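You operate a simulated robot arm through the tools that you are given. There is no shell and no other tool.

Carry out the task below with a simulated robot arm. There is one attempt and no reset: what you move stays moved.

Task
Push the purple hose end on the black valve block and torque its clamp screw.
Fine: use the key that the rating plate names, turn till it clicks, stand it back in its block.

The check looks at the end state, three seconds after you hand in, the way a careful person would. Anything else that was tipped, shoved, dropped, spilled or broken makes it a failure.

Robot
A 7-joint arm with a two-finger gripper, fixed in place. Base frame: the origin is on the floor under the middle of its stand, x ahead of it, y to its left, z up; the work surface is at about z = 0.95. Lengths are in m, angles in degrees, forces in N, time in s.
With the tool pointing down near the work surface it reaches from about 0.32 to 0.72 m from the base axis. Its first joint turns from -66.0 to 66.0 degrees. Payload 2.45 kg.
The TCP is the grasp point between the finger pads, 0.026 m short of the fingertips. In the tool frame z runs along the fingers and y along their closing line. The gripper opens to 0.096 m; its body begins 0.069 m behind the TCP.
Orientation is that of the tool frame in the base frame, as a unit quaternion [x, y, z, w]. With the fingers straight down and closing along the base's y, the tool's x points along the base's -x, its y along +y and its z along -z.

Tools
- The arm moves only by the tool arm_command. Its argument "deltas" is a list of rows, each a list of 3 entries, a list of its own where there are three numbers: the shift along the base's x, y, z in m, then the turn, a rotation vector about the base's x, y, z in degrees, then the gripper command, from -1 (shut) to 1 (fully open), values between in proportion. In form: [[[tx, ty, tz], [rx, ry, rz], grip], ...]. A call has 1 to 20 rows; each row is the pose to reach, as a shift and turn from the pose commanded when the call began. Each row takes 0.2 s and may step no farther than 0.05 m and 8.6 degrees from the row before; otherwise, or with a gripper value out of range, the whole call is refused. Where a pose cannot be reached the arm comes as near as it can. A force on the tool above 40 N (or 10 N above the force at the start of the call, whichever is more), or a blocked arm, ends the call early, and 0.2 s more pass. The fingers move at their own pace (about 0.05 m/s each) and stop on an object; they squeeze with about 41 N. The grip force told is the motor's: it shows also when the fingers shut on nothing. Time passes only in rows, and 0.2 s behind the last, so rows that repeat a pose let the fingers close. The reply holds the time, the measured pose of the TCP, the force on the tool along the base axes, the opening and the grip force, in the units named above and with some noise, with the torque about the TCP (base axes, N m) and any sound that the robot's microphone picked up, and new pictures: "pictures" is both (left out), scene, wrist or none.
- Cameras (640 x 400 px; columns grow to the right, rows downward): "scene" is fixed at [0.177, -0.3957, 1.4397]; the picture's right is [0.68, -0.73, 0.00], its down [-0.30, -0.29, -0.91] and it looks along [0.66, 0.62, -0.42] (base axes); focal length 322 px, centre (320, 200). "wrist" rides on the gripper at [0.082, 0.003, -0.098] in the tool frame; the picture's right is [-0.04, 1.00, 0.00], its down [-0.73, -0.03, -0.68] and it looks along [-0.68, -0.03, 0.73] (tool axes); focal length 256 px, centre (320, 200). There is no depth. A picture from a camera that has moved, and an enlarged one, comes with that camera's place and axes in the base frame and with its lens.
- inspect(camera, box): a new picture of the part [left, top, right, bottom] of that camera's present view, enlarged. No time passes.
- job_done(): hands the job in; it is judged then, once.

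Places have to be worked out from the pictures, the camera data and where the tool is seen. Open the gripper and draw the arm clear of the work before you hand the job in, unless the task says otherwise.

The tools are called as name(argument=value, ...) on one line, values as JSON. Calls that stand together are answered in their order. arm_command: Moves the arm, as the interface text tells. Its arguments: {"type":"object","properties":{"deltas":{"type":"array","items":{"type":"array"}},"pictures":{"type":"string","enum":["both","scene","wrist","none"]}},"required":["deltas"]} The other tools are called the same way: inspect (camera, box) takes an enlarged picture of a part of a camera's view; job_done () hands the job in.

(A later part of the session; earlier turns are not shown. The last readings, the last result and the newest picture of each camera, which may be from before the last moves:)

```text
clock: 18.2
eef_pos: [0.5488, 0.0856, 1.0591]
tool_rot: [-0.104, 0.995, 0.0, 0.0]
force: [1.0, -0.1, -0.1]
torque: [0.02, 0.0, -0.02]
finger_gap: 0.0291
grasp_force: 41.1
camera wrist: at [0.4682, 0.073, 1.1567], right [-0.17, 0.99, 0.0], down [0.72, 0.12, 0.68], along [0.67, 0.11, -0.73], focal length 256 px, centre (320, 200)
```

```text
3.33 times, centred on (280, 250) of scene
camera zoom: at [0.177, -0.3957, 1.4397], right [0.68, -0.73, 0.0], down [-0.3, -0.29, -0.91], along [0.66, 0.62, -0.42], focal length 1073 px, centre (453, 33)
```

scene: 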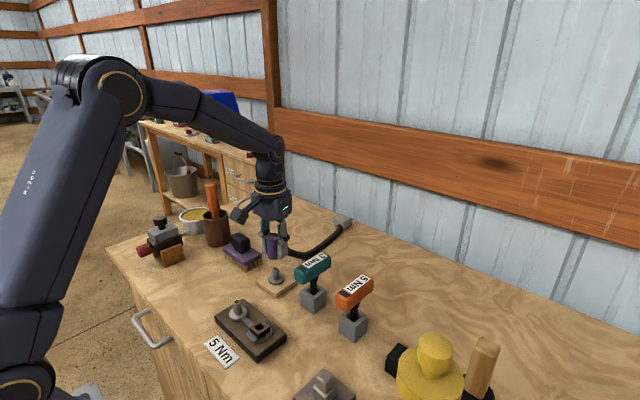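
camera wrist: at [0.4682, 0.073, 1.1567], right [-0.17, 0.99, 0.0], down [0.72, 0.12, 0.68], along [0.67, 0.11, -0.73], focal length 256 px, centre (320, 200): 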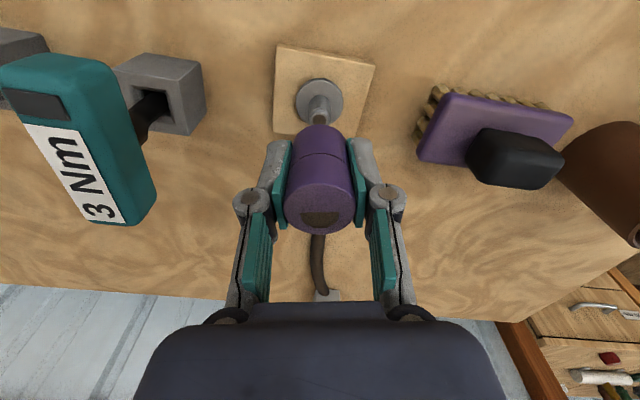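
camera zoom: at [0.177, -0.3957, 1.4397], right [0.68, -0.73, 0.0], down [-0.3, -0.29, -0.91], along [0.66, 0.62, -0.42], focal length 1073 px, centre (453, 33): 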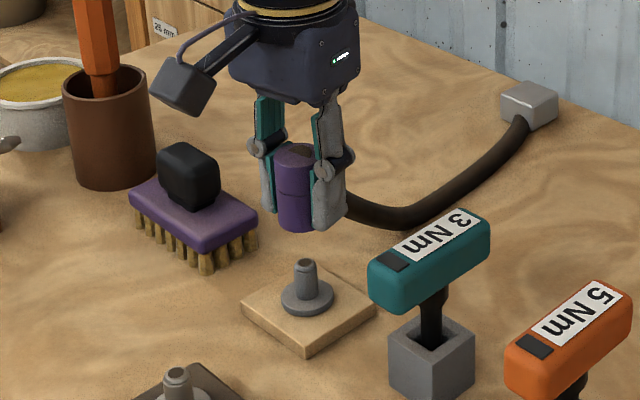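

The hose end is free and hanging straight, and the bare peg shows it is the same shape as the block's spigot. I'll carry it towards the spigot at (0.4226, 0.0513) at this height, half way first, to see how the hose pulls.

arm_command(deltas=[[[-0.012, -0.004, 0.003], [0, 0, 0], -1], [[-0.026, -0.008, 0.005], [0, 0, 0], -1], [[-0.04, -0.012, 0.005], [0, 0, 0], -1], [[-0.055, -0.017, 0.005], [0, 0, 0], -1], [[-0.07, -0.021, 0.005], [0, 0, 0], -1], [[-0.07, -0.021, 0.005], [0, 0, 0], -1]])

inspect(camera="scene", box=[200, 190, 380, 370])

```text
clock: 19.6
eef_pos: [0.4779, 0.0652, 1.064]
tool_rot: [-0.104, 0.995, 0.0, 0.0]
force: [-0.1, 0.2, -1.0]
torque: [0.03, -0.02, 0.02]
finger_gap: 0.0294
grasp_force: 40.9
camera wrist: at [0.3975, 0.052, 1.1623], right [-0.17, 0.99, 0.0], down [0.72, 0.12, 0.68], along [0.67, 0.11, -0.73], focal length 256 px, centre (320, 200)
```

scene: 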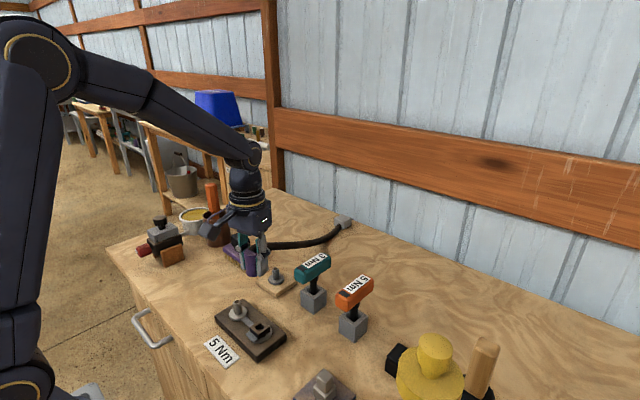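
wrist: 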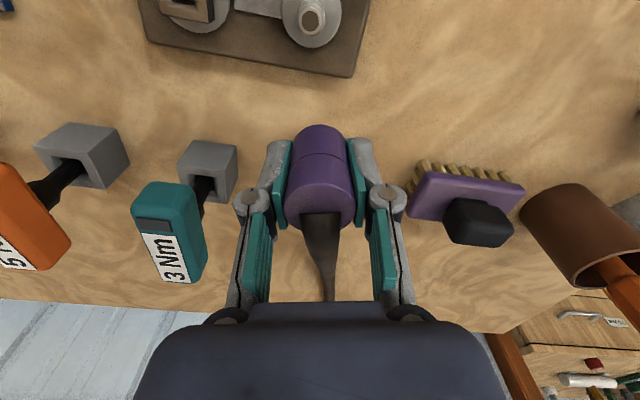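

```text
2.22 times, centred on (290, 280) of scene
camera zoom: at [0.177, -0.3957, 1.4397], right [0.68, -0.73, 0.0], down [-0.3, -0.29, -0.91], along [0.66, 0.62, -0.42], focal length 715 px, centre (387, 22)
```

zoom: 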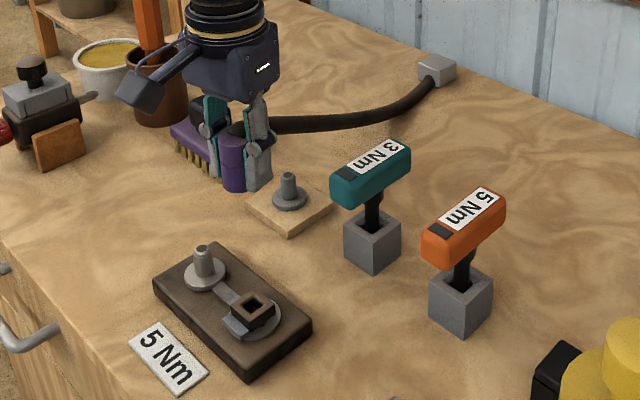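

The hose stretches freely and there is no noticeable pull. I'll continue to above the spigot.

arm_command(deltas=[[[-0.014, -0.004, 0], [0, 0, 0], -1], [[-0.028, -0.0075, 0], [0, 0, 0], -1], [[-0.042, -0.011, 0], [0, 0, 0], -1], [[-0.0557, -0.0148, 0], [0, 0, 0], -1], [[-0.0557, -0.0148, 0], [0, 0, 0], -1], [[-0.0557, -0.0148, 0], [0, 0, 0], -1]])

inspect(camera="wrist", box=[240, 60, 400, 260])

inspect(camera="scene", box=[190, 210, 310, 360])

```text
clock: 21.0
eef_pos: [0.4224, 0.0501, 1.0614]
tool_rot: [-0.103, 0.995, 0.001, -0.001]
force: [-1.3, -0.6, -0.6]
torque: [-0.01, 0.01, 0.0]
finger_gap: 0.0291
grasp_force: 40.7
camera wrist: at [0.3421, 0.0376, 1.161], right [-0.17, 0.99, 0.0], down [0.72, 0.12, 0.68], along [0.67, 0.11, -0.73], focal length 256 px, centre (320, 200)
```

scene: 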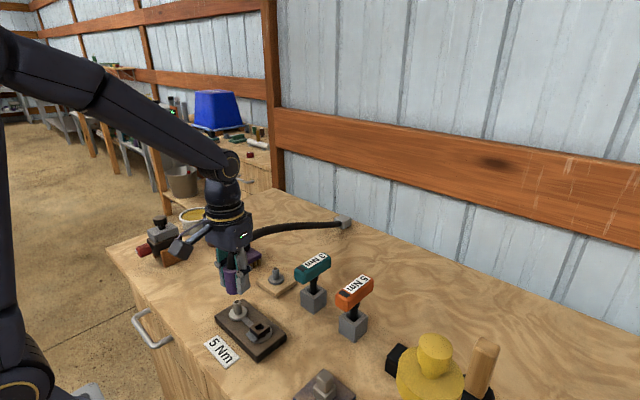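
wrist: 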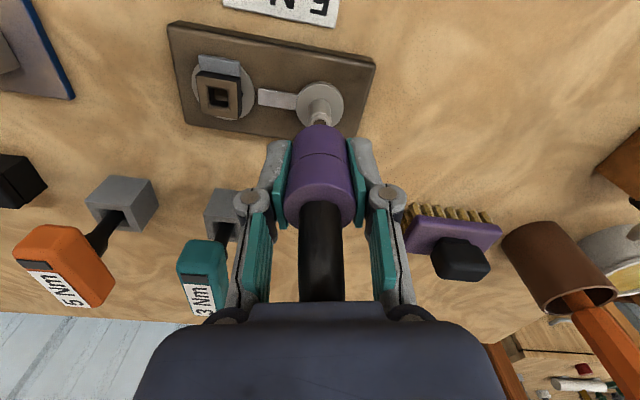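

```text
2.00 times, centred on (320, 160) of wrist
camera zoom: at [0.3421, 0.0376, 1.161], right [-0.17, 0.99, 0.0], down [0.72, 0.12, 0.68], along [0.67, 0.11, -0.73], focal length 512 px, centre (320, 280)
```

zoom: 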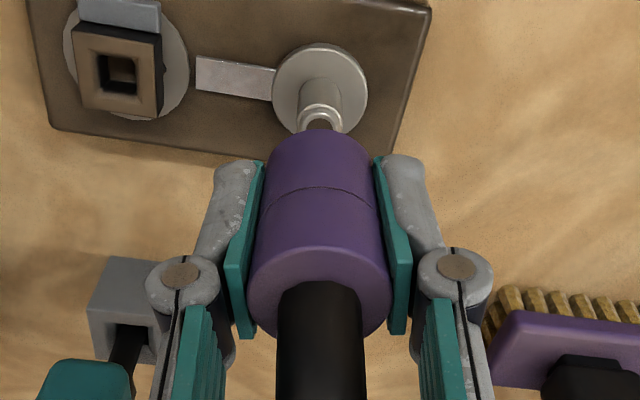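

```text
2.67 times, centred on (250, 285) of scene
camera zoom: at [0.177, -0.3957, 1.4397], right [0.68, -0.73, 0.0], down [-0.3, -0.29, -0.91], along [0.66, 0.62, -0.42], focal length 858 px, centre (507, -27)
```

zoom: 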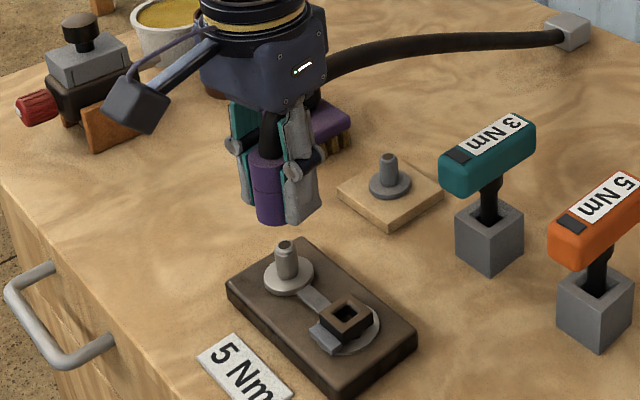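

The spigot tip sits just below the hose end. I'll zoom in to measure the last lateral error before lowering.

inspect(camera="wrist", box=[280, 70, 360, 140])

inspect(camera="scene", box=[215, 250, 275, 330])

```text
5.71 times, centred on (320, 105) of wrist
camera zoom: at [0.3421, 0.0376, 1.161], right [-0.17, 0.99, 0.0], down [0.72, 0.12, 0.68], along [0.67, 0.11, -0.73], focal length 1463 px, centre (320, 743)
```

zoom: 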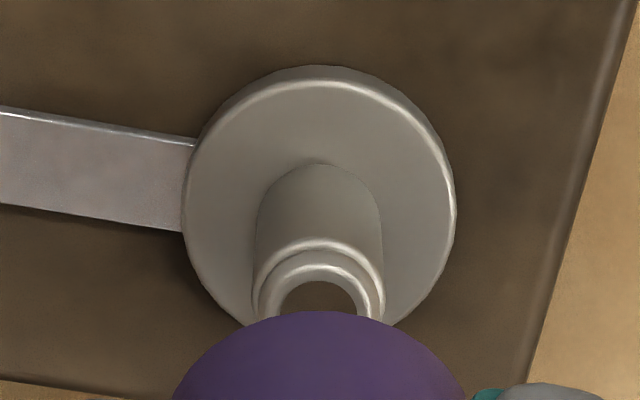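

```text
5.00 times, centred on (245, 290) of scene
camera zoom: at [0.177, -0.3957, 1.4397], right [0.68, -0.73, 0.0], down [-0.3, -0.29, -0.91], along [0.66, 0.62, -0.42], focal length 1610 px, centre (695, -250)
```

zoom: 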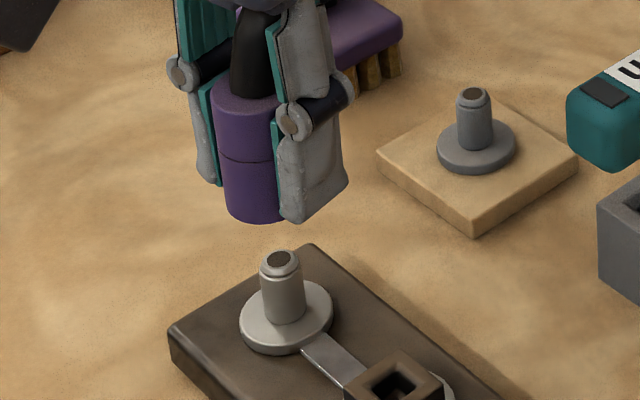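

Laterally the spigot (319 px) and hose end (319 px) line up, and the scene view shows the same relation as over the original peg. I'll lower gently and watch the force.

arm_command(deltas=[[[-0.0005, 0, -0.004], [0, 0, 0], -1], [[-0.0005, 0, -0.008], [0, 0, 0], -1], [[-0.0005, 0, -0.012], [0, 0, 0], -1], [[-0.0005, 0, -0.016], [0, 0, 0], -1], [[-0.0005, 0, -0.02], [0, 0, 0], -1], [[-0.0005, 0, -0.023], [0, 0, 0], -1], [[-0.0005, 0, -0.026], [0, 0, 0], -1]])

inspect(camera="wrist", box=[260, 60, 380, 180])

inspect(camera="scene", box=[205, 250, 285, 350])

```text
clock: 22.6
eef_pos: [0.422, 0.0506, 1.0359]
tool_rot: [-0.104, 0.995, -0.001, 0.001]
force: [-0.2, -0.5, -0.5]
torque: [0.0, -0.03, 0.01]
finger_gap: 0.029
grasp_force: 40.5
camera wrist: at [0.3409, 0.0375, 1.1347], right [-0.17, 0.99, 0.0], down [0.72, 0.12, 0.68], along [0.67, 0.11, -0.73], focal length 256 px, centre (320, 200)
```

scene: 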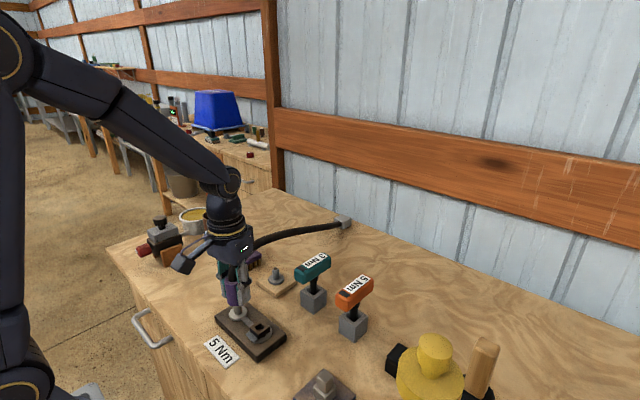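
wrist: 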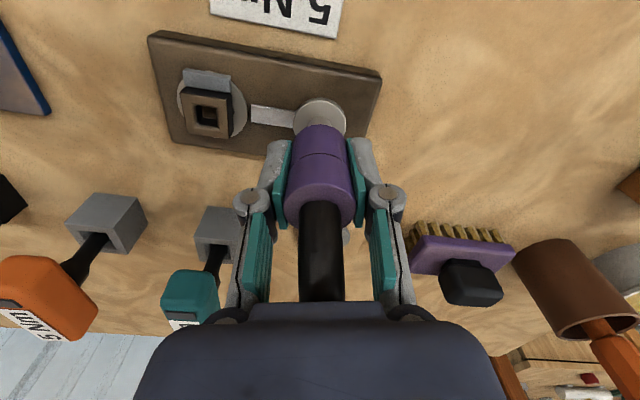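

```text
3.33 times, centred on (320, 120) of wrist
camera zoom: at [0.3409, 0.0375, 1.1347], right [-0.17, 0.99, 0.0], down [0.72, 0.12, 0.68], along [0.67, 0.11, -0.73], focal length 853 px, centre (320, 467)
```

zoom: 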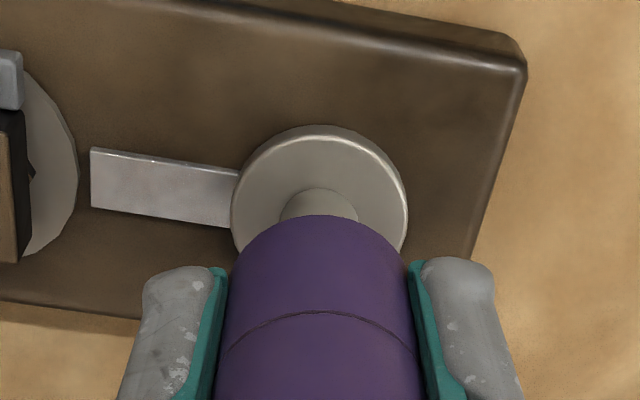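

```text
4.00 times, centred on (245, 300) of scene
camera zoom: at [0.177, -0.3957, 1.4397], right [0.68, -0.73, 0.0], down [-0.3, -0.29, -0.91], along [0.66, 0.62, -0.42], focal length 1288 px, centre (620, -200)
```

zoom: 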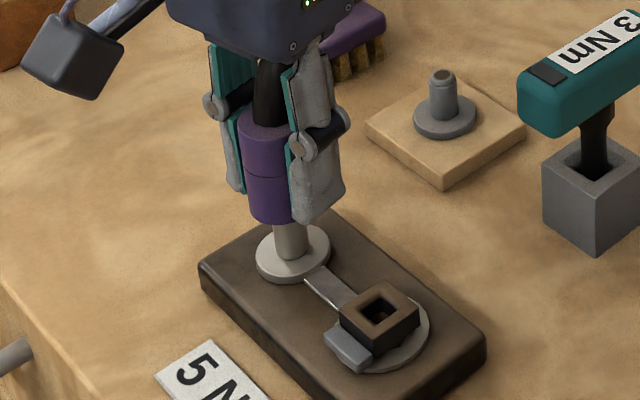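

The tip has entered the hose end with no resistance. I'll keep pushing down towards the flange, watching force and sound.

arm_command(deltas=[[[0, 0, -0.003], [0, 0, 0], -1], [[0, 0, -0.006], [0, 0, 0], -1], [[0, 0, -0.009], [0, 0, 0], -1], [[0, 0, -0.012], [0, 0, 0], -1], [[0, 0, -0.015], [0, 0, 0], -1], [[0, 0, -0.018], [0, 0, 0], -1], [[0, 0, -0.021], [0, 0, 0], -1]])

inspect(camera="wrist", box=[260, 60, 380, 180])

inspect(camera="scene", box=[205, 250, 285, 350])

```text
clock: 24.2
eef_pos: [0.4228, 0.0511, 1.0157]
tool_rot: [-0.104, 0.995, 0.0, 0.0]
force: [-0.1, -0.1, -0.9]
torque: [-0.03, 0.02, 0.01]
finger_gap: 0.0288
grasp_force: 41.3
camera wrist: at [0.342, 0.0378, 1.1139], right [-0.17, 0.99, 0.0], down [0.72, 0.12, 0.68], along [0.67, 0.11, -0.73], focal length 256 px, centre (320, 200)
```

scene: 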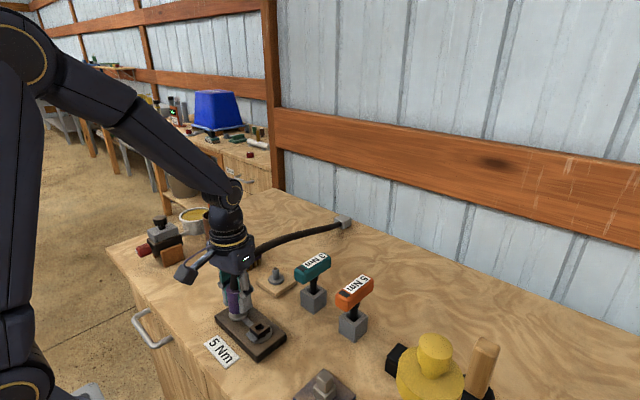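
wrist: 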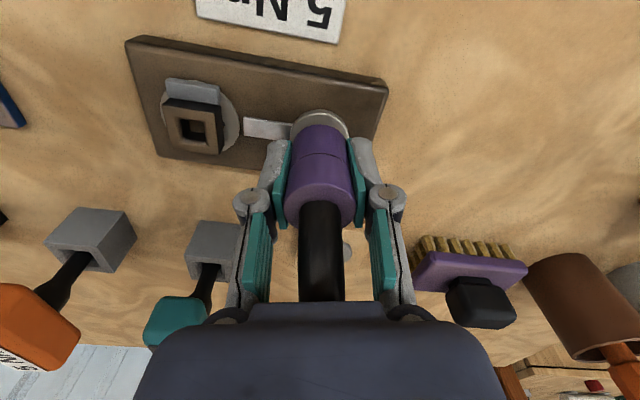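

```text
3.33 times, centred on (320, 120) of wrist
camera zoom: at [0.342, 0.0378, 1.1139], right [-0.17, 0.99, 0.0], down [0.72, 0.12, 0.68], along [0.67, 0.11, -0.73], focal length 853 px, centre (320, 467)
```

zoom: 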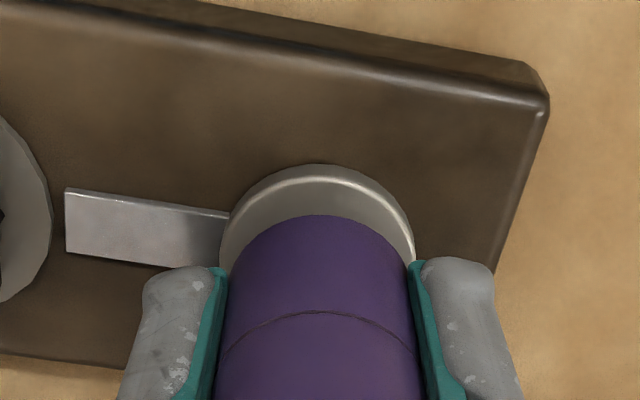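

```text
4.00 times, centred on (245, 300) of scene
camera zoom: at [0.177, -0.3957, 1.4397], right [0.68, -0.73, 0.0], down [-0.3, -0.29, -0.91], along [0.66, 0.62, -0.42], focal length 1288 px, centre (620, -200)
```

zoom: 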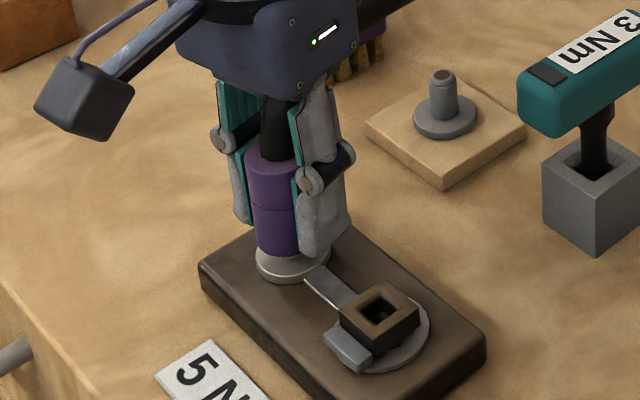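

About 5 mm remains and there is still no resistance. I'll continue down in small steps until it bottoms on the flange.

arm_command(deltas=[[[0, 0, -0.002], [0, 0, 0], -1], [[0, 0, -0.004], [0, 0, 0], -1], [[0, 0, -0.006], [0, 0, 0], -1], [[0, 0, -0.0075], [0, 0, 0], -1], [[0, 0, -0.009], [0, 0, 0], -1]])

inspect(camera="wrist", box=[260, 60, 380, 180])

inspect(camera="scene", box=[205, 250, 285, 350])

```text
clock: 25.4
eef_pos: [0.422, 0.0501, 1.006]
tool_rot: [-0.104, 0.995, 0.0, 0.0]
force: [-0.8, 0.6, -1.1]
torque: [-0.01, -0.02, 0.0]
finger_gap: 0.0291
grasp_force: 41.4
camera wrist: at [0.3417, 0.037, 1.1047], right [-0.17, 0.99, 0.0], down [0.72, 0.12, 0.68], along [0.67, 0.11, -0.73], focal length 256 px, centre (320, 200)
```

scene: 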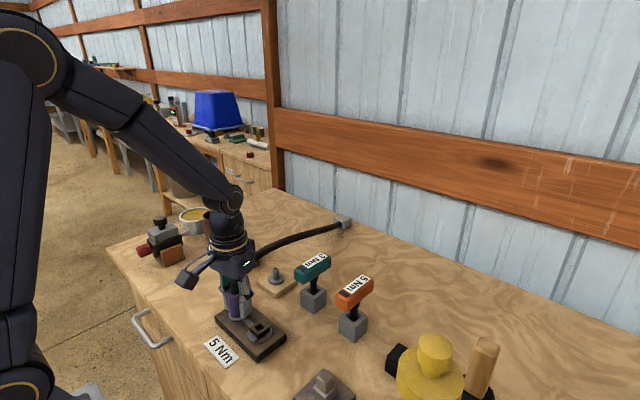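
wrist: 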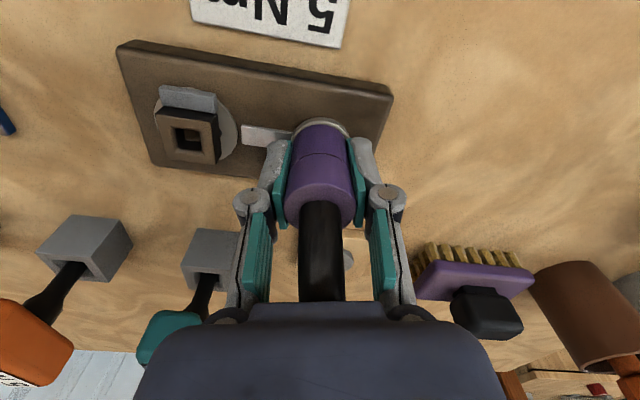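

```text
3.33 times, centred on (320, 120) of wrist
camera zoom: at [0.3417, 0.037, 1.1047], right [-0.17, 0.99, 0.0], down [0.72, 0.12, 0.68], along [0.67, 0.11, -0.73], focal length 853 px, centre (320, 467)
```

zoom: 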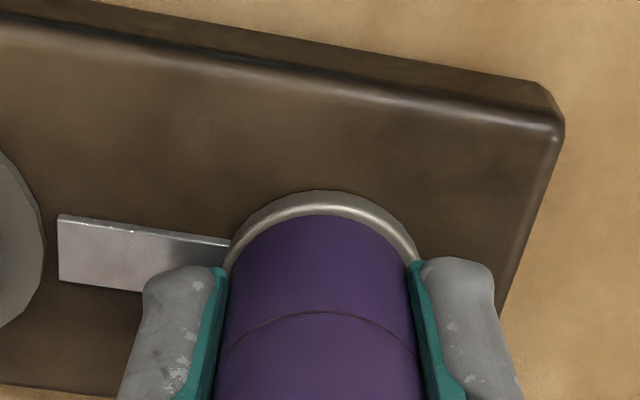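

```text
4.00 times, centred on (245, 300) of scene
camera zoom: at [0.177, -0.3957, 1.4397], right [0.68, -0.73, 0.0], down [-0.3, -0.29, -0.91], along [0.66, 0.62, -0.42], focal length 1288 px, centre (620, -200)
```

zoom: 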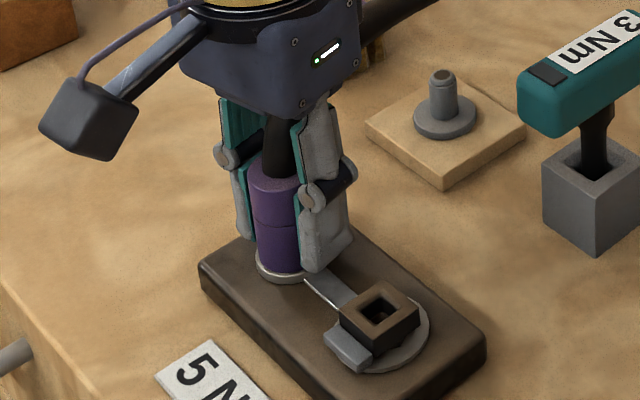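

It looks almost flush on the flange, with no contact force yet. I'll press a few more millimetres to confirm it has bottomed.

arm_command(deltas=[[[0, 0, -0.0015], [0, 0, 0], -1], [[0, 0, -0.003], [0, 0, 0], -1], [[0, 0, -0.0045], [0, 0, 0], -1]], pictures="wrist")

inspect(camera="wrist", box=[260, 60, 380, 180])

inspect(camera="scene", box=[205, 250, 285, 350])

```text
clock: 26.2
eef_pos: [0.4231, 0.0498, 1.003]
tool_rot: [-0.105, 0.995, 0.0, 0.003]
force: [-1.0, -3.7, 37.7]
torque: [-0.09, 0.1, 0.1]
finger_gap: 0.0292
grasp_force: 40.7
camera wrist: at [0.3417, 0.0372, 1.101], right [-0.17, 0.99, 0.0], down [0.72, 0.12, 0.68], along [0.67, 0.11, -0.73], focal length 256 px, centre (320, 200)
```

wrist: 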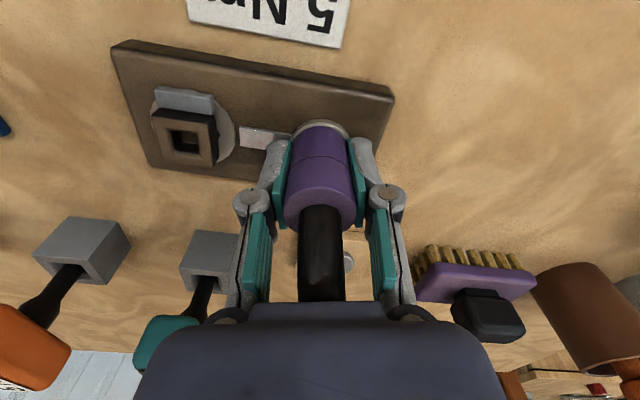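

```text
3.33 times, centred on (320, 120) of wrist
camera zoom: at [0.3417, 0.0372, 1.101], right [-0.17, 0.99, 0.0], down [0.72, 0.12, 0.68], along [0.67, 0.11, -0.73], focal length 853 px, centre (320, 467)
```

zoom: 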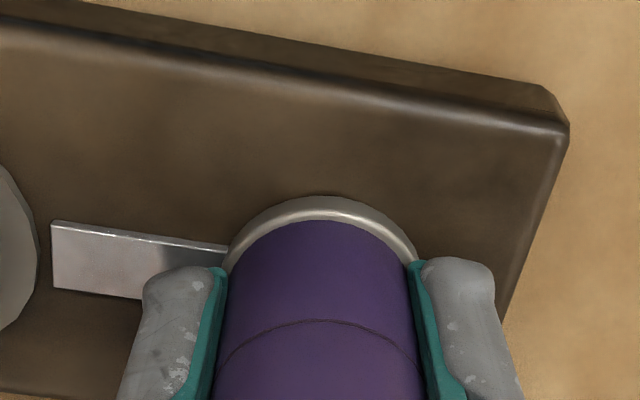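

```text
4.00 times, centred on (245, 300) of scene
camera zoom: at [0.1764, -0.3959, 1.4398], right [0.68, -0.73, 0.0], down [-0.3, -0.28, -0.91], along [0.66, 0.62, -0.42], focal length 1288 px, centre (620, -200)
```

zoom: 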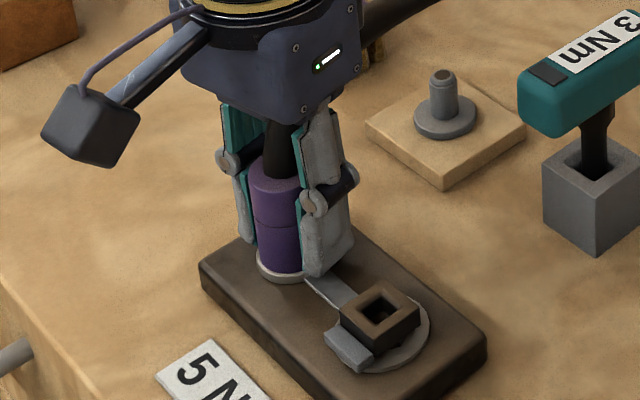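

The force rose to 38 N at TCP z≈1.003, so the hose end has bottomed on the flange. I'll relax the push, open partway (the screw head is close to one finger) and watch whether it stays put.

arm_command(deltas=[[[0, 0, 0.0015], [0, 0, 0], -1], [[0, 0, 0.0025], [0, 0, 0], -0.3], [[0, 0, 0.0025], [0, 0, 0], 0.0], [[0, 0, 0.0025], [0, 0, 0], 0.0], [[0, 0, 0.0025], [0, 0, 0], 0.0]])

inspect(camera="wrist", box=[240, 60, 400, 260])

inspect(camera="scene", box=[205, 250, 285, 350])

```text
clock: 27.4
eef_pos: [0.4205, 0.0504, 1.0054]
tool_rot: [-0.105, 0.994, 0.0, 0.0]
force: [0.6, 0.0, 0.2]
torque: [-0.01, 0.0, -0.02]
finger_gap: 0.0484
grasp_force: 0.0
camera wrist: at [0.3415, 0.0375, 1.103], right [-0.17, 0.99, 0.0], down [0.72, 0.12, 0.68], along [0.67, 0.11, -0.73], focal length 256 px, centre (320, 200)
```

scene: 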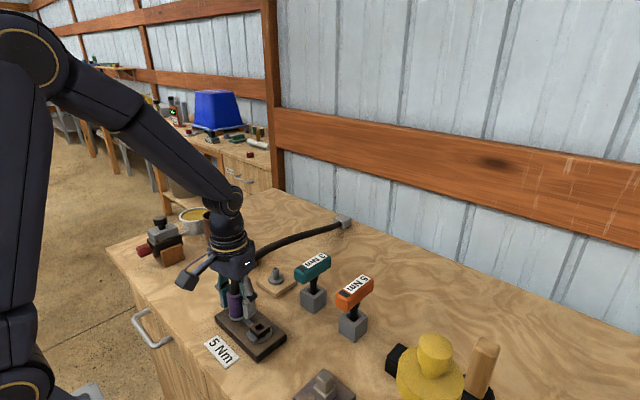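
wrist: 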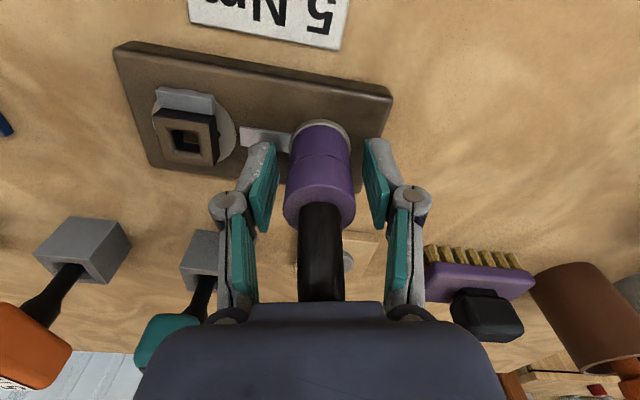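

```text
2.00 times, centred on (320, 160) of wrist
camera zoom: at [0.3415, 0.0375, 1.103], right [-0.17, 0.99, 0.0], down [0.72, 0.12, 0.68], along [0.67, 0.11, -0.73], focal length 512 px, centre (320, 280)
```

zoom: 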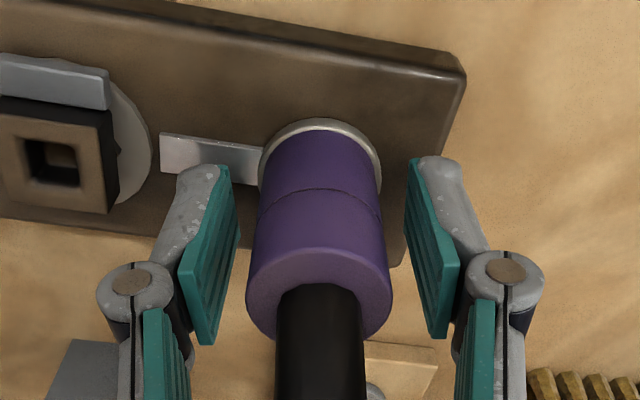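

```text
4.00 times, centred on (245, 300) of scene
camera zoom: at [0.177, -0.3957, 1.4397], right [0.68, -0.73, 0.0], down [-0.3, -0.29, -0.91], along [0.66, 0.62, -0.42], focal length 1288 px, centre (620, -200)
```

zoom: 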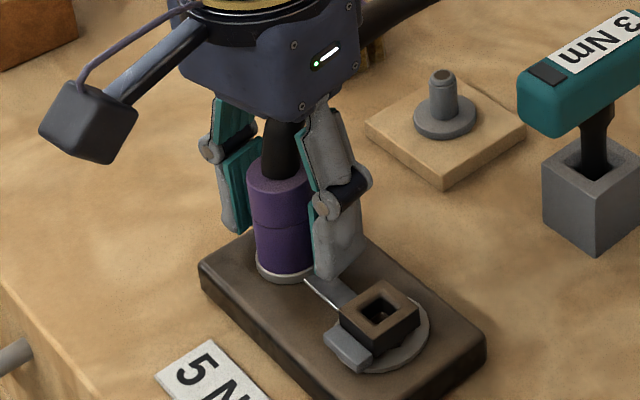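

The hose end stays seated. I'll rise straight up, clear of the hose.

arm_command(deltas=[[[0, 0, 0.01], [0, 0, 0], 0.0], [[0, 0, 0.025], [0, 0, 0], 0.0], [[0, 0, 0.045], [0, 0, 0], 0.0], [[0, 0, 0.07], [0, 0, 0], 0.0], [[0, 0, 0.1], [0, 0, 0], 0.2], [[0, 0, 0.13], [0, 0, 0], 0.4], [[0, 0, 0.15], [0, 0, 0], 0.4]])

inspect(camera="scene", box=[190, 200, 390, 350])

inspect(camera="wrist", box=[220, 0, 380, 120])

```text
clock: 29.0
eef_pos: [0.4217, 0.0522, 1.1553]
tool_rot: [-0.105, 0.994, -0.001, -0.001]
force: [-0.1, 0.3, -0.5]
torque: [-0.02, -0.02, 0.03]
finger_gap: 0.067
grasp_force: 0.0
camera wrist: at [0.3425, 0.0386, 1.2531], right [-0.17, 0.99, 0.0], down [0.72, 0.12, 0.68], along [0.67, 0.11, -0.73], focal length 256 px, centre (320, 200)
```

scene: 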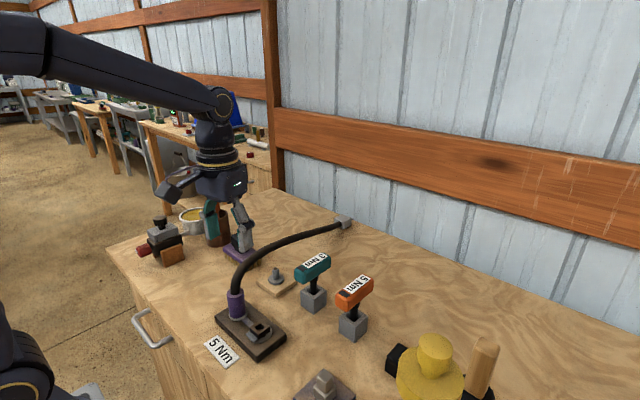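
wrist: 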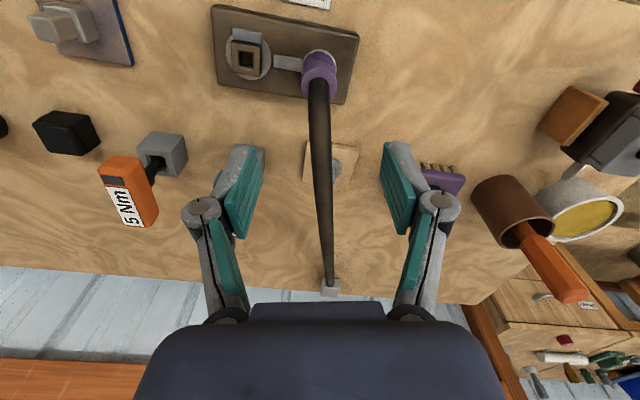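

```text
2.67 times, centred on (290, 275) of scene
camera zoom: at [0.177, -0.3957, 1.4397], right [0.68, -0.73, 0.0], down [-0.3, -0.29, -0.91], along [0.66, 0.62, -0.42], focal length 858 px, centre (400, 0)
```

zoom: 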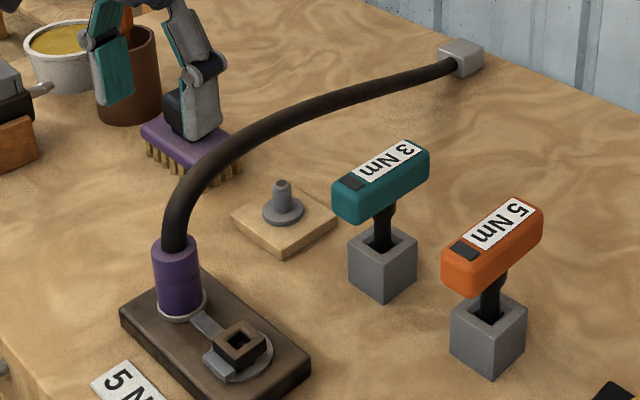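

```text
3.33 times, centred on (300, 60) of wrist
camera zoom: at [0.3425, 0.0386, 1.2531], right [-0.17, 0.99, 0.0], down [0.72, 0.12, 0.68], along [0.67, 0.11, -0.73], focal length 853 px, centre (387, 667)
```

zoom: 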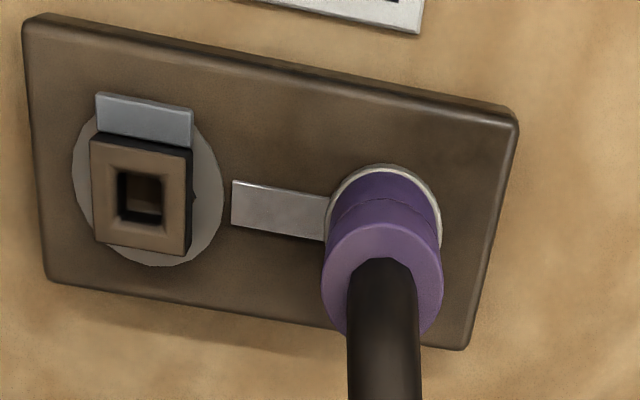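

The hose end is on the spigot and the hose arcs clear. Next I'll move above the orange 5 Nm key at zero yaw to measure it.

arm_command(deltas=[[[0.02, -0.035, 0], [0, 0, -4], 0.6], [[0.04, -0.075, 0], [0, 0, -8], 0.8], [[0.06, -0.115, 0], [0, 0, -12], 0.8], [[0.08, -0.15, 0], [0, 0, -12], 0.8], [[0.1, -0.183, -0.005], [0, 0, -12], 0.8], [[0.1, -0.183, -0.005], [0, 0, -12], 0.8]])

inspect(camera="wrist", box=[240, 60, 400, 220])

inspect(camera="scene", box=[310, 260, 400, 350])

```text
clock: 30.4
eef_pos: [0.5229, -0.1341, 1.1495]
tool_rot: [0.0, 1.0, 0.0, 0.0]
force: [0.3, 0.9, -0.1]
torque: [-0.03, 0.01, -0.01]
finger_gap: 0.0865
grasp_force: 0.0
camera wrist: at [0.4418, -0.1292, 1.248], right [0.04, 1.0, 0.0], down [0.73, -0.03, 0.68], along [0.68, -0.03, -0.73], focal length 256 px, centre (320, 200)
```

scene: 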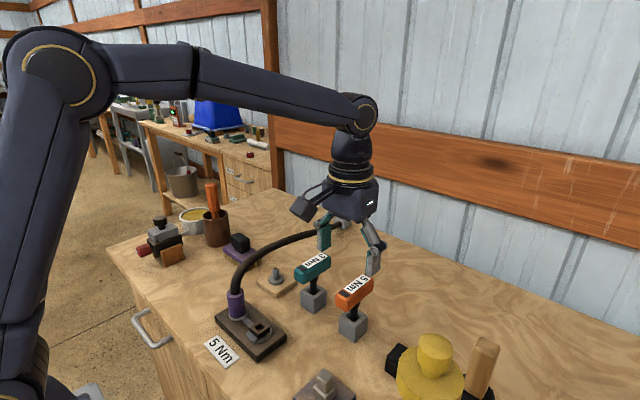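
wrist: 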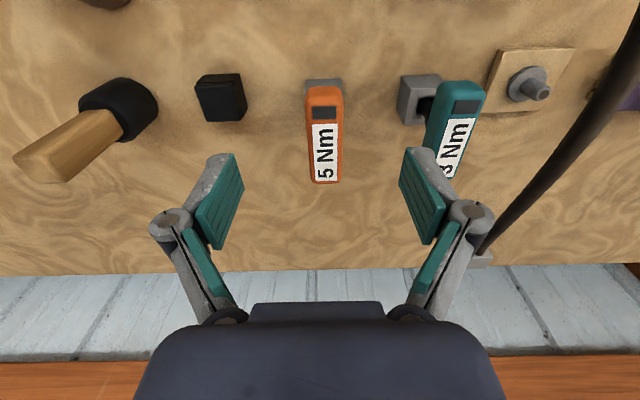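

```text
2.50 times, centred on (320, 140) of wrist
camera zoom: at [0.4418, -0.1292, 1.248], right [0.04, 1.0, 0.0], down [0.73, -0.03, 0.68], along [0.68, -0.03, -0.73], focal length 640 px, centre (320, 350)
```

zoom: 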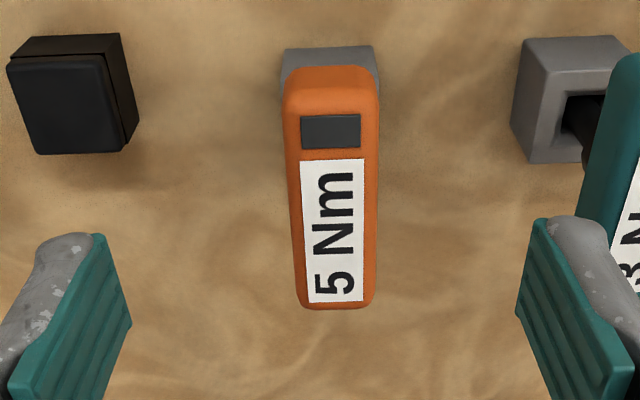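

```text
4.44 times, centred on (355, 305) of scene
camera zoom: at [0.177, -0.3957, 1.4397], right [0.68, -0.73, 0.0], down [-0.3, -0.29, -0.91], along [0.66, 0.62, -0.42], focal length 1431 px, centre (164, -267)
```

zoom: 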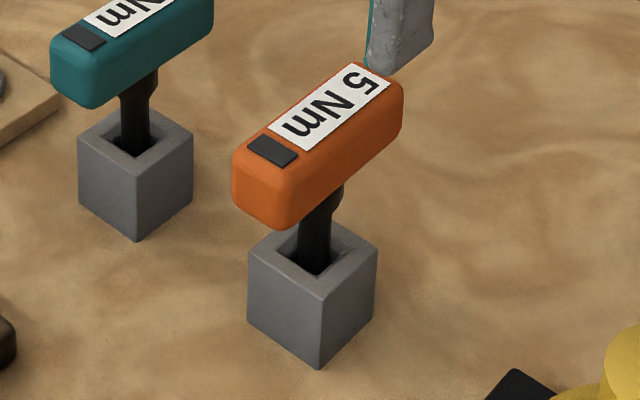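

The handle lies along x at y≈-0.129 with zero yaw, spanning about x 0.52 to 0.594. I want to see exactly how the shaft meets the handle and whether the key leans, so I'll zoom in.

inspect(camera="scene", box=[322, 268, 382, 345])

inspect(camera="scene", box=[288, 248, 338, 318])

inspect(camera="wrist", box=[390, 60, 500, 190])

```text
5.19 times, centred on (352, 306) of scene
camera zoom: at [0.177, -0.3957, 1.4397], right [0.68, -0.73, 0.0], down [-0.3, -0.29, -0.91], along [0.66, 0.62, -0.42], focal length 1672 px, centre (154, -353)
```

zoom: 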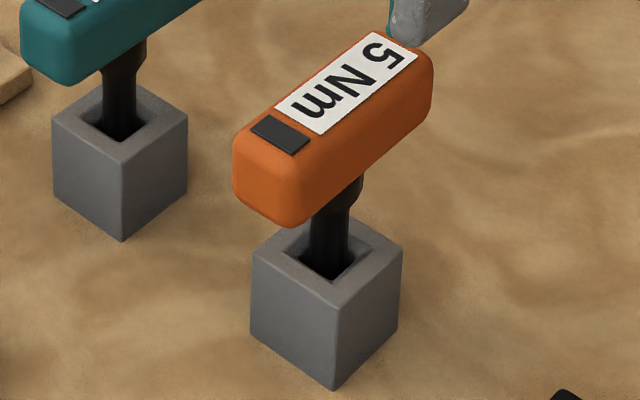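

```text
5.71 times, centred on (313, 283) of scene
camera zoom: at [0.177, -0.3957, 1.4397], right [0.68, -0.73, 0.0], down [-0.3, -0.29, -0.91], along [0.66, 0.62, -0.42], focal length 1840 px, centre (360, -274)
```

zoom: 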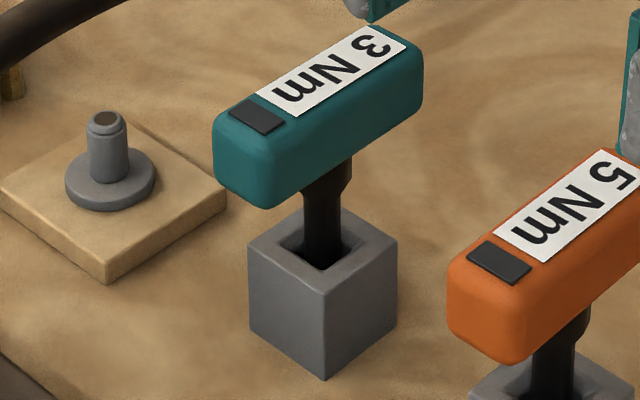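

```text
3.08 times, centred on (445, 125) of wrist
camera zoom: at [0.4418, -0.1292, 1.248], right [0.04, 1.0, 0.0], down [0.73, -0.03, 0.68], along [0.68, -0.03, -0.73], focal length 788 px, centre (-65, 431)
```

zoom: 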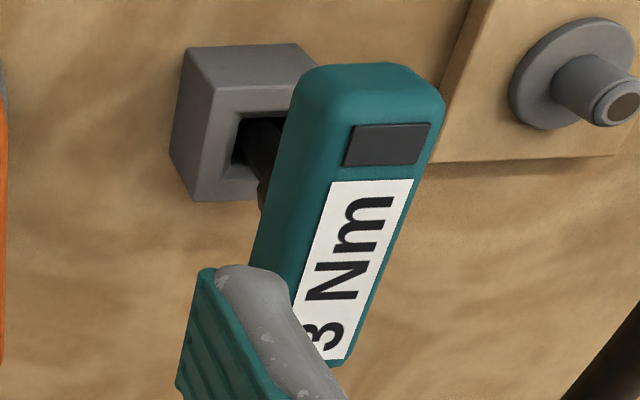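

The key stands upright with its shaft under the handle's centre, at about (0.557, -0.129), handle 28 mm wide with its top at z≈1.059. I'll move directly above it with partly open fingers and recheck.

arm_command(deltas=[[[0.02, 0.003, 0], [0, 0, 0], 0.4], [[0.033, 0.0032, -0.01], [0, 0, 0], 0.4], [[0.033, 0.0032, -0.03], [0, 0, 0], 0.4], [[0.033, 0.0032, -0.045], [0, 0, 0], 0.4], [[0.033, 0.0032, -0.045], [0, 0, 0], 0.4]], pictures="both")

inspect(camera="wrist", box=[240, 60, 400, 220])

```text
clock: 31.6
eef_pos: [0.5556, -0.1292, 1.1043]
tool_rot: [0.001, 1.0, 0.0, 0.0]
force: [0.3, 0.3, 1.2]
torque: [-0.02, 0.01, 0.0]
finger_gap: 0.0669
grasp_force: 0.0
camera wrist: at [0.4734, -0.1251, 1.203], right [0.04, 1.0, 0.0], down [0.73, -0.03, 0.68], along [0.68, -0.03, -0.73], focal length 256 px, centre (320, 200)
```

scene: 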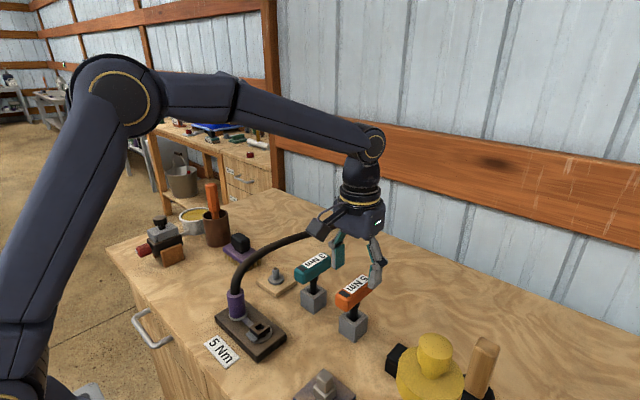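
wrist: 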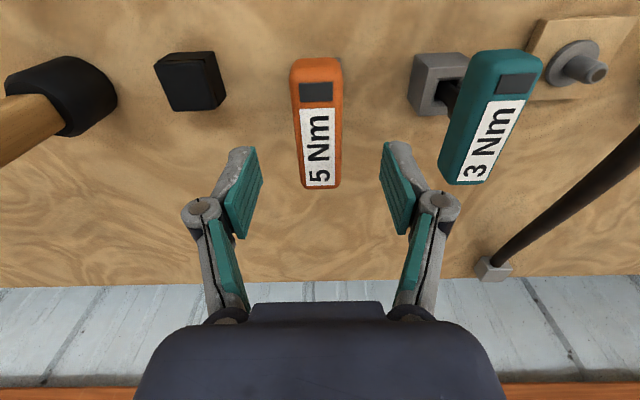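

```text
2.50 times, centred on (320, 140) of wrist
camera zoom: at [0.4734, -0.1251, 1.203], right [0.04, 1.0, 0.0], down [0.73, -0.03, 0.68], along [0.68, -0.03, -0.73], focal length 640 px, centre (320, 350)
```

zoom: 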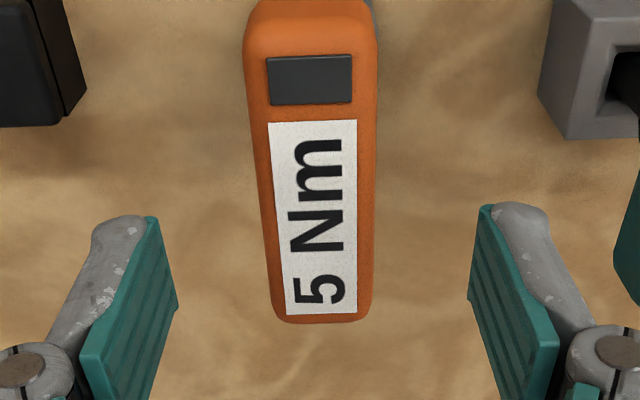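

The handle centreline is at y≈-0.1295 with yaw within about 0.3°, and its centre is at x≈0.556. I'll shift 1.4 mm and lower to the handle's mid-height.

arm_command(deltas=[[[0.001, -0.0014, -0.015], [0, 0, 0], 0.4], [[0.001, -0.0014, -0.035], [0, 0, 0], 0.4], [[0.001, -0.0014, -0.05], [0, 0, 0], 0.4], [[0.001, -0.0014, -0.059], [0, 0, 0], 0.4], [[0.001, -0.0014, -0.059], [0, 0, 0], 0.4]], pictures="both")

inspect(camera="wrist", box=[240, 100, 400, 260])

inspect(camera="scene", box=[310, 240, 400, 350])

```text
clock: 32.8
eef_pos: [0.5567, -0.1306, 1.0453]
tool_rot: [0.0, 1.0, 0.0, 0.0]
force: [-0.4, 0.5, 0.1]
torque: [0.01, -0.01, -0.02]
finger_gap: 0.0673
grasp_force: 0.0
camera wrist: at [0.4747, -0.1275, 1.1429], right [0.04, 1.0, 0.0], down [0.73, -0.03, 0.68], along [0.68, -0.03, -0.73], focal length 256 px, centre (320, 200)
```

scene: 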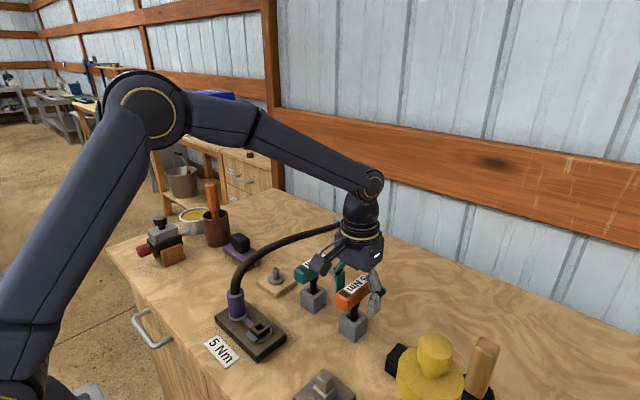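
wrist: 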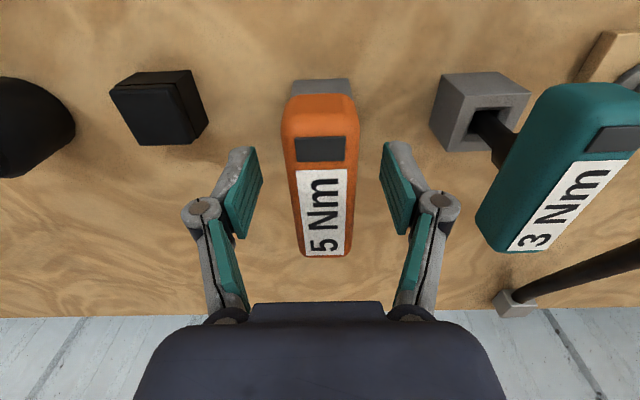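

```text
2.50 times, centred on (320, 180) of wrist
camera zoom: at [0.4747, -0.1275, 1.1429], right [0.04, 1.0, 0.0], down [0.73, -0.03, 0.68], along [0.68, -0.03, -0.73], focal length 640 px, centre (320, 250)
```

zoom: 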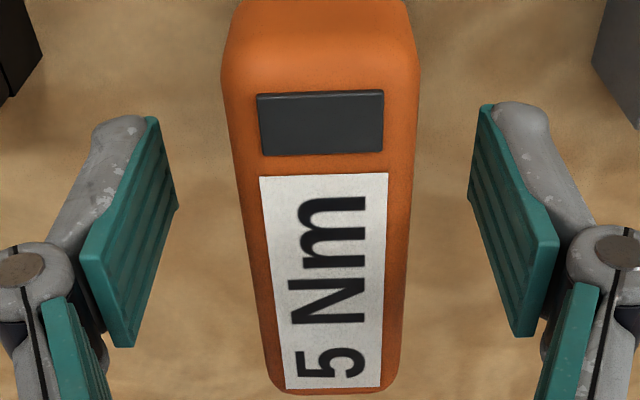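

```text
3.64 times, centred on (355, 295) of scene
camera zoom: at [0.177, -0.3957, 1.4397], right [0.68, -0.73, 0.0], down [-0.3, -0.29, -0.91], along [0.66, 0.62, -0.42], focal length 1171 px, centre (193, -146)
```

zoom: 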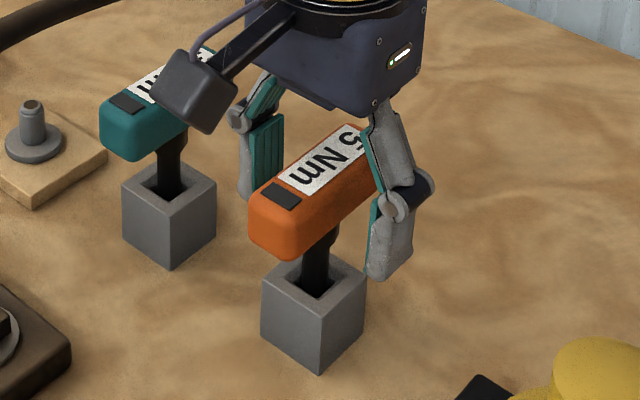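

The handle is centred between the pads. Closing on it.

arm_command(deltas=[[[0, 0, 0], [0, 0, 0], -1], [[0, 0, 0], [0, 0, 0], -1], [[0, 0, 0], [0, 0, 0], -1], [[0, 0, 0], [0, 0, 0], -1], [[0, 0, 0], [0, 0, 0], -1]], pictures="wrist")

inspect(camera="wrist", box=[240, 100, 400, 260])

inspect(camera="scene", box=[310, 240, 400, 350])

```text
clock: 34.0
eef_pos: [0.5548, -0.1307, 1.0449]
tool_rot: [-0.001, 1.0, 0.0, 0.0]
force: [0.8, 0.8, 1.4]
torque: [0.06, -0.02, 0.0]
finger_gap: 0.0283
grasp_force: 40.8
camera wrist: at [0.4747, -0.1274, 1.1432], right [0.04, 1.0, 0.0], down [0.73, -0.03, 0.68], along [0.68, -0.03, -0.73], focal length 256 px, centre (320, 200)
```

wrist: 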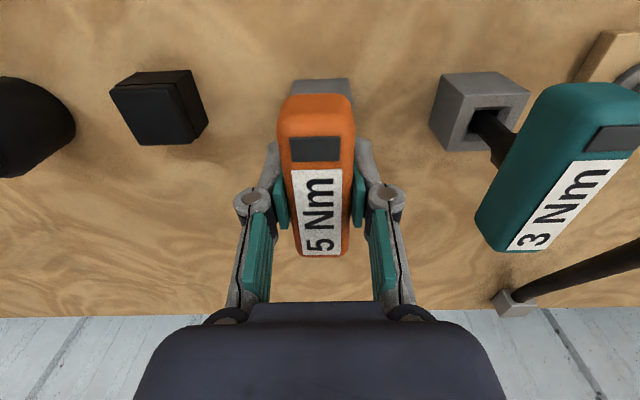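

```text
2.50 times, centred on (320, 180) of wrist
camera zoom: at [0.4747, -0.1274, 1.1432], right [0.04, 1.0, 0.0], down [0.73, -0.03, 0.68], along [0.68, -0.03, -0.73], focal length 640 px, centre (320, 250)
```

zoom: 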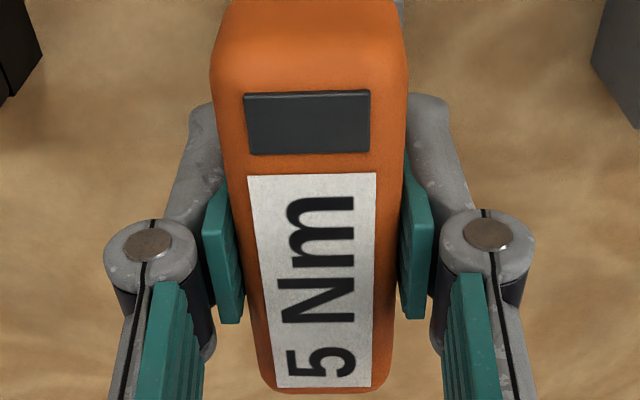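

```text
3.64 times, centred on (355, 295) of scene
camera zoom: at [0.177, -0.3956, 1.4398], right [0.68, -0.73, 0.0], down [-0.3, -0.29, -0.91], along [0.66, 0.62, -0.42], focal length 1171 px, centre (193, -146)
```

zoom: 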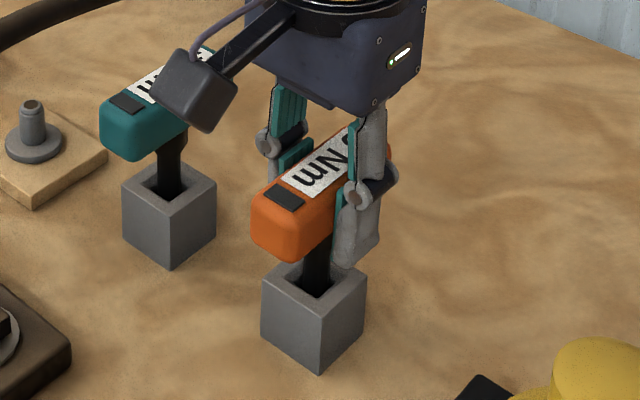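

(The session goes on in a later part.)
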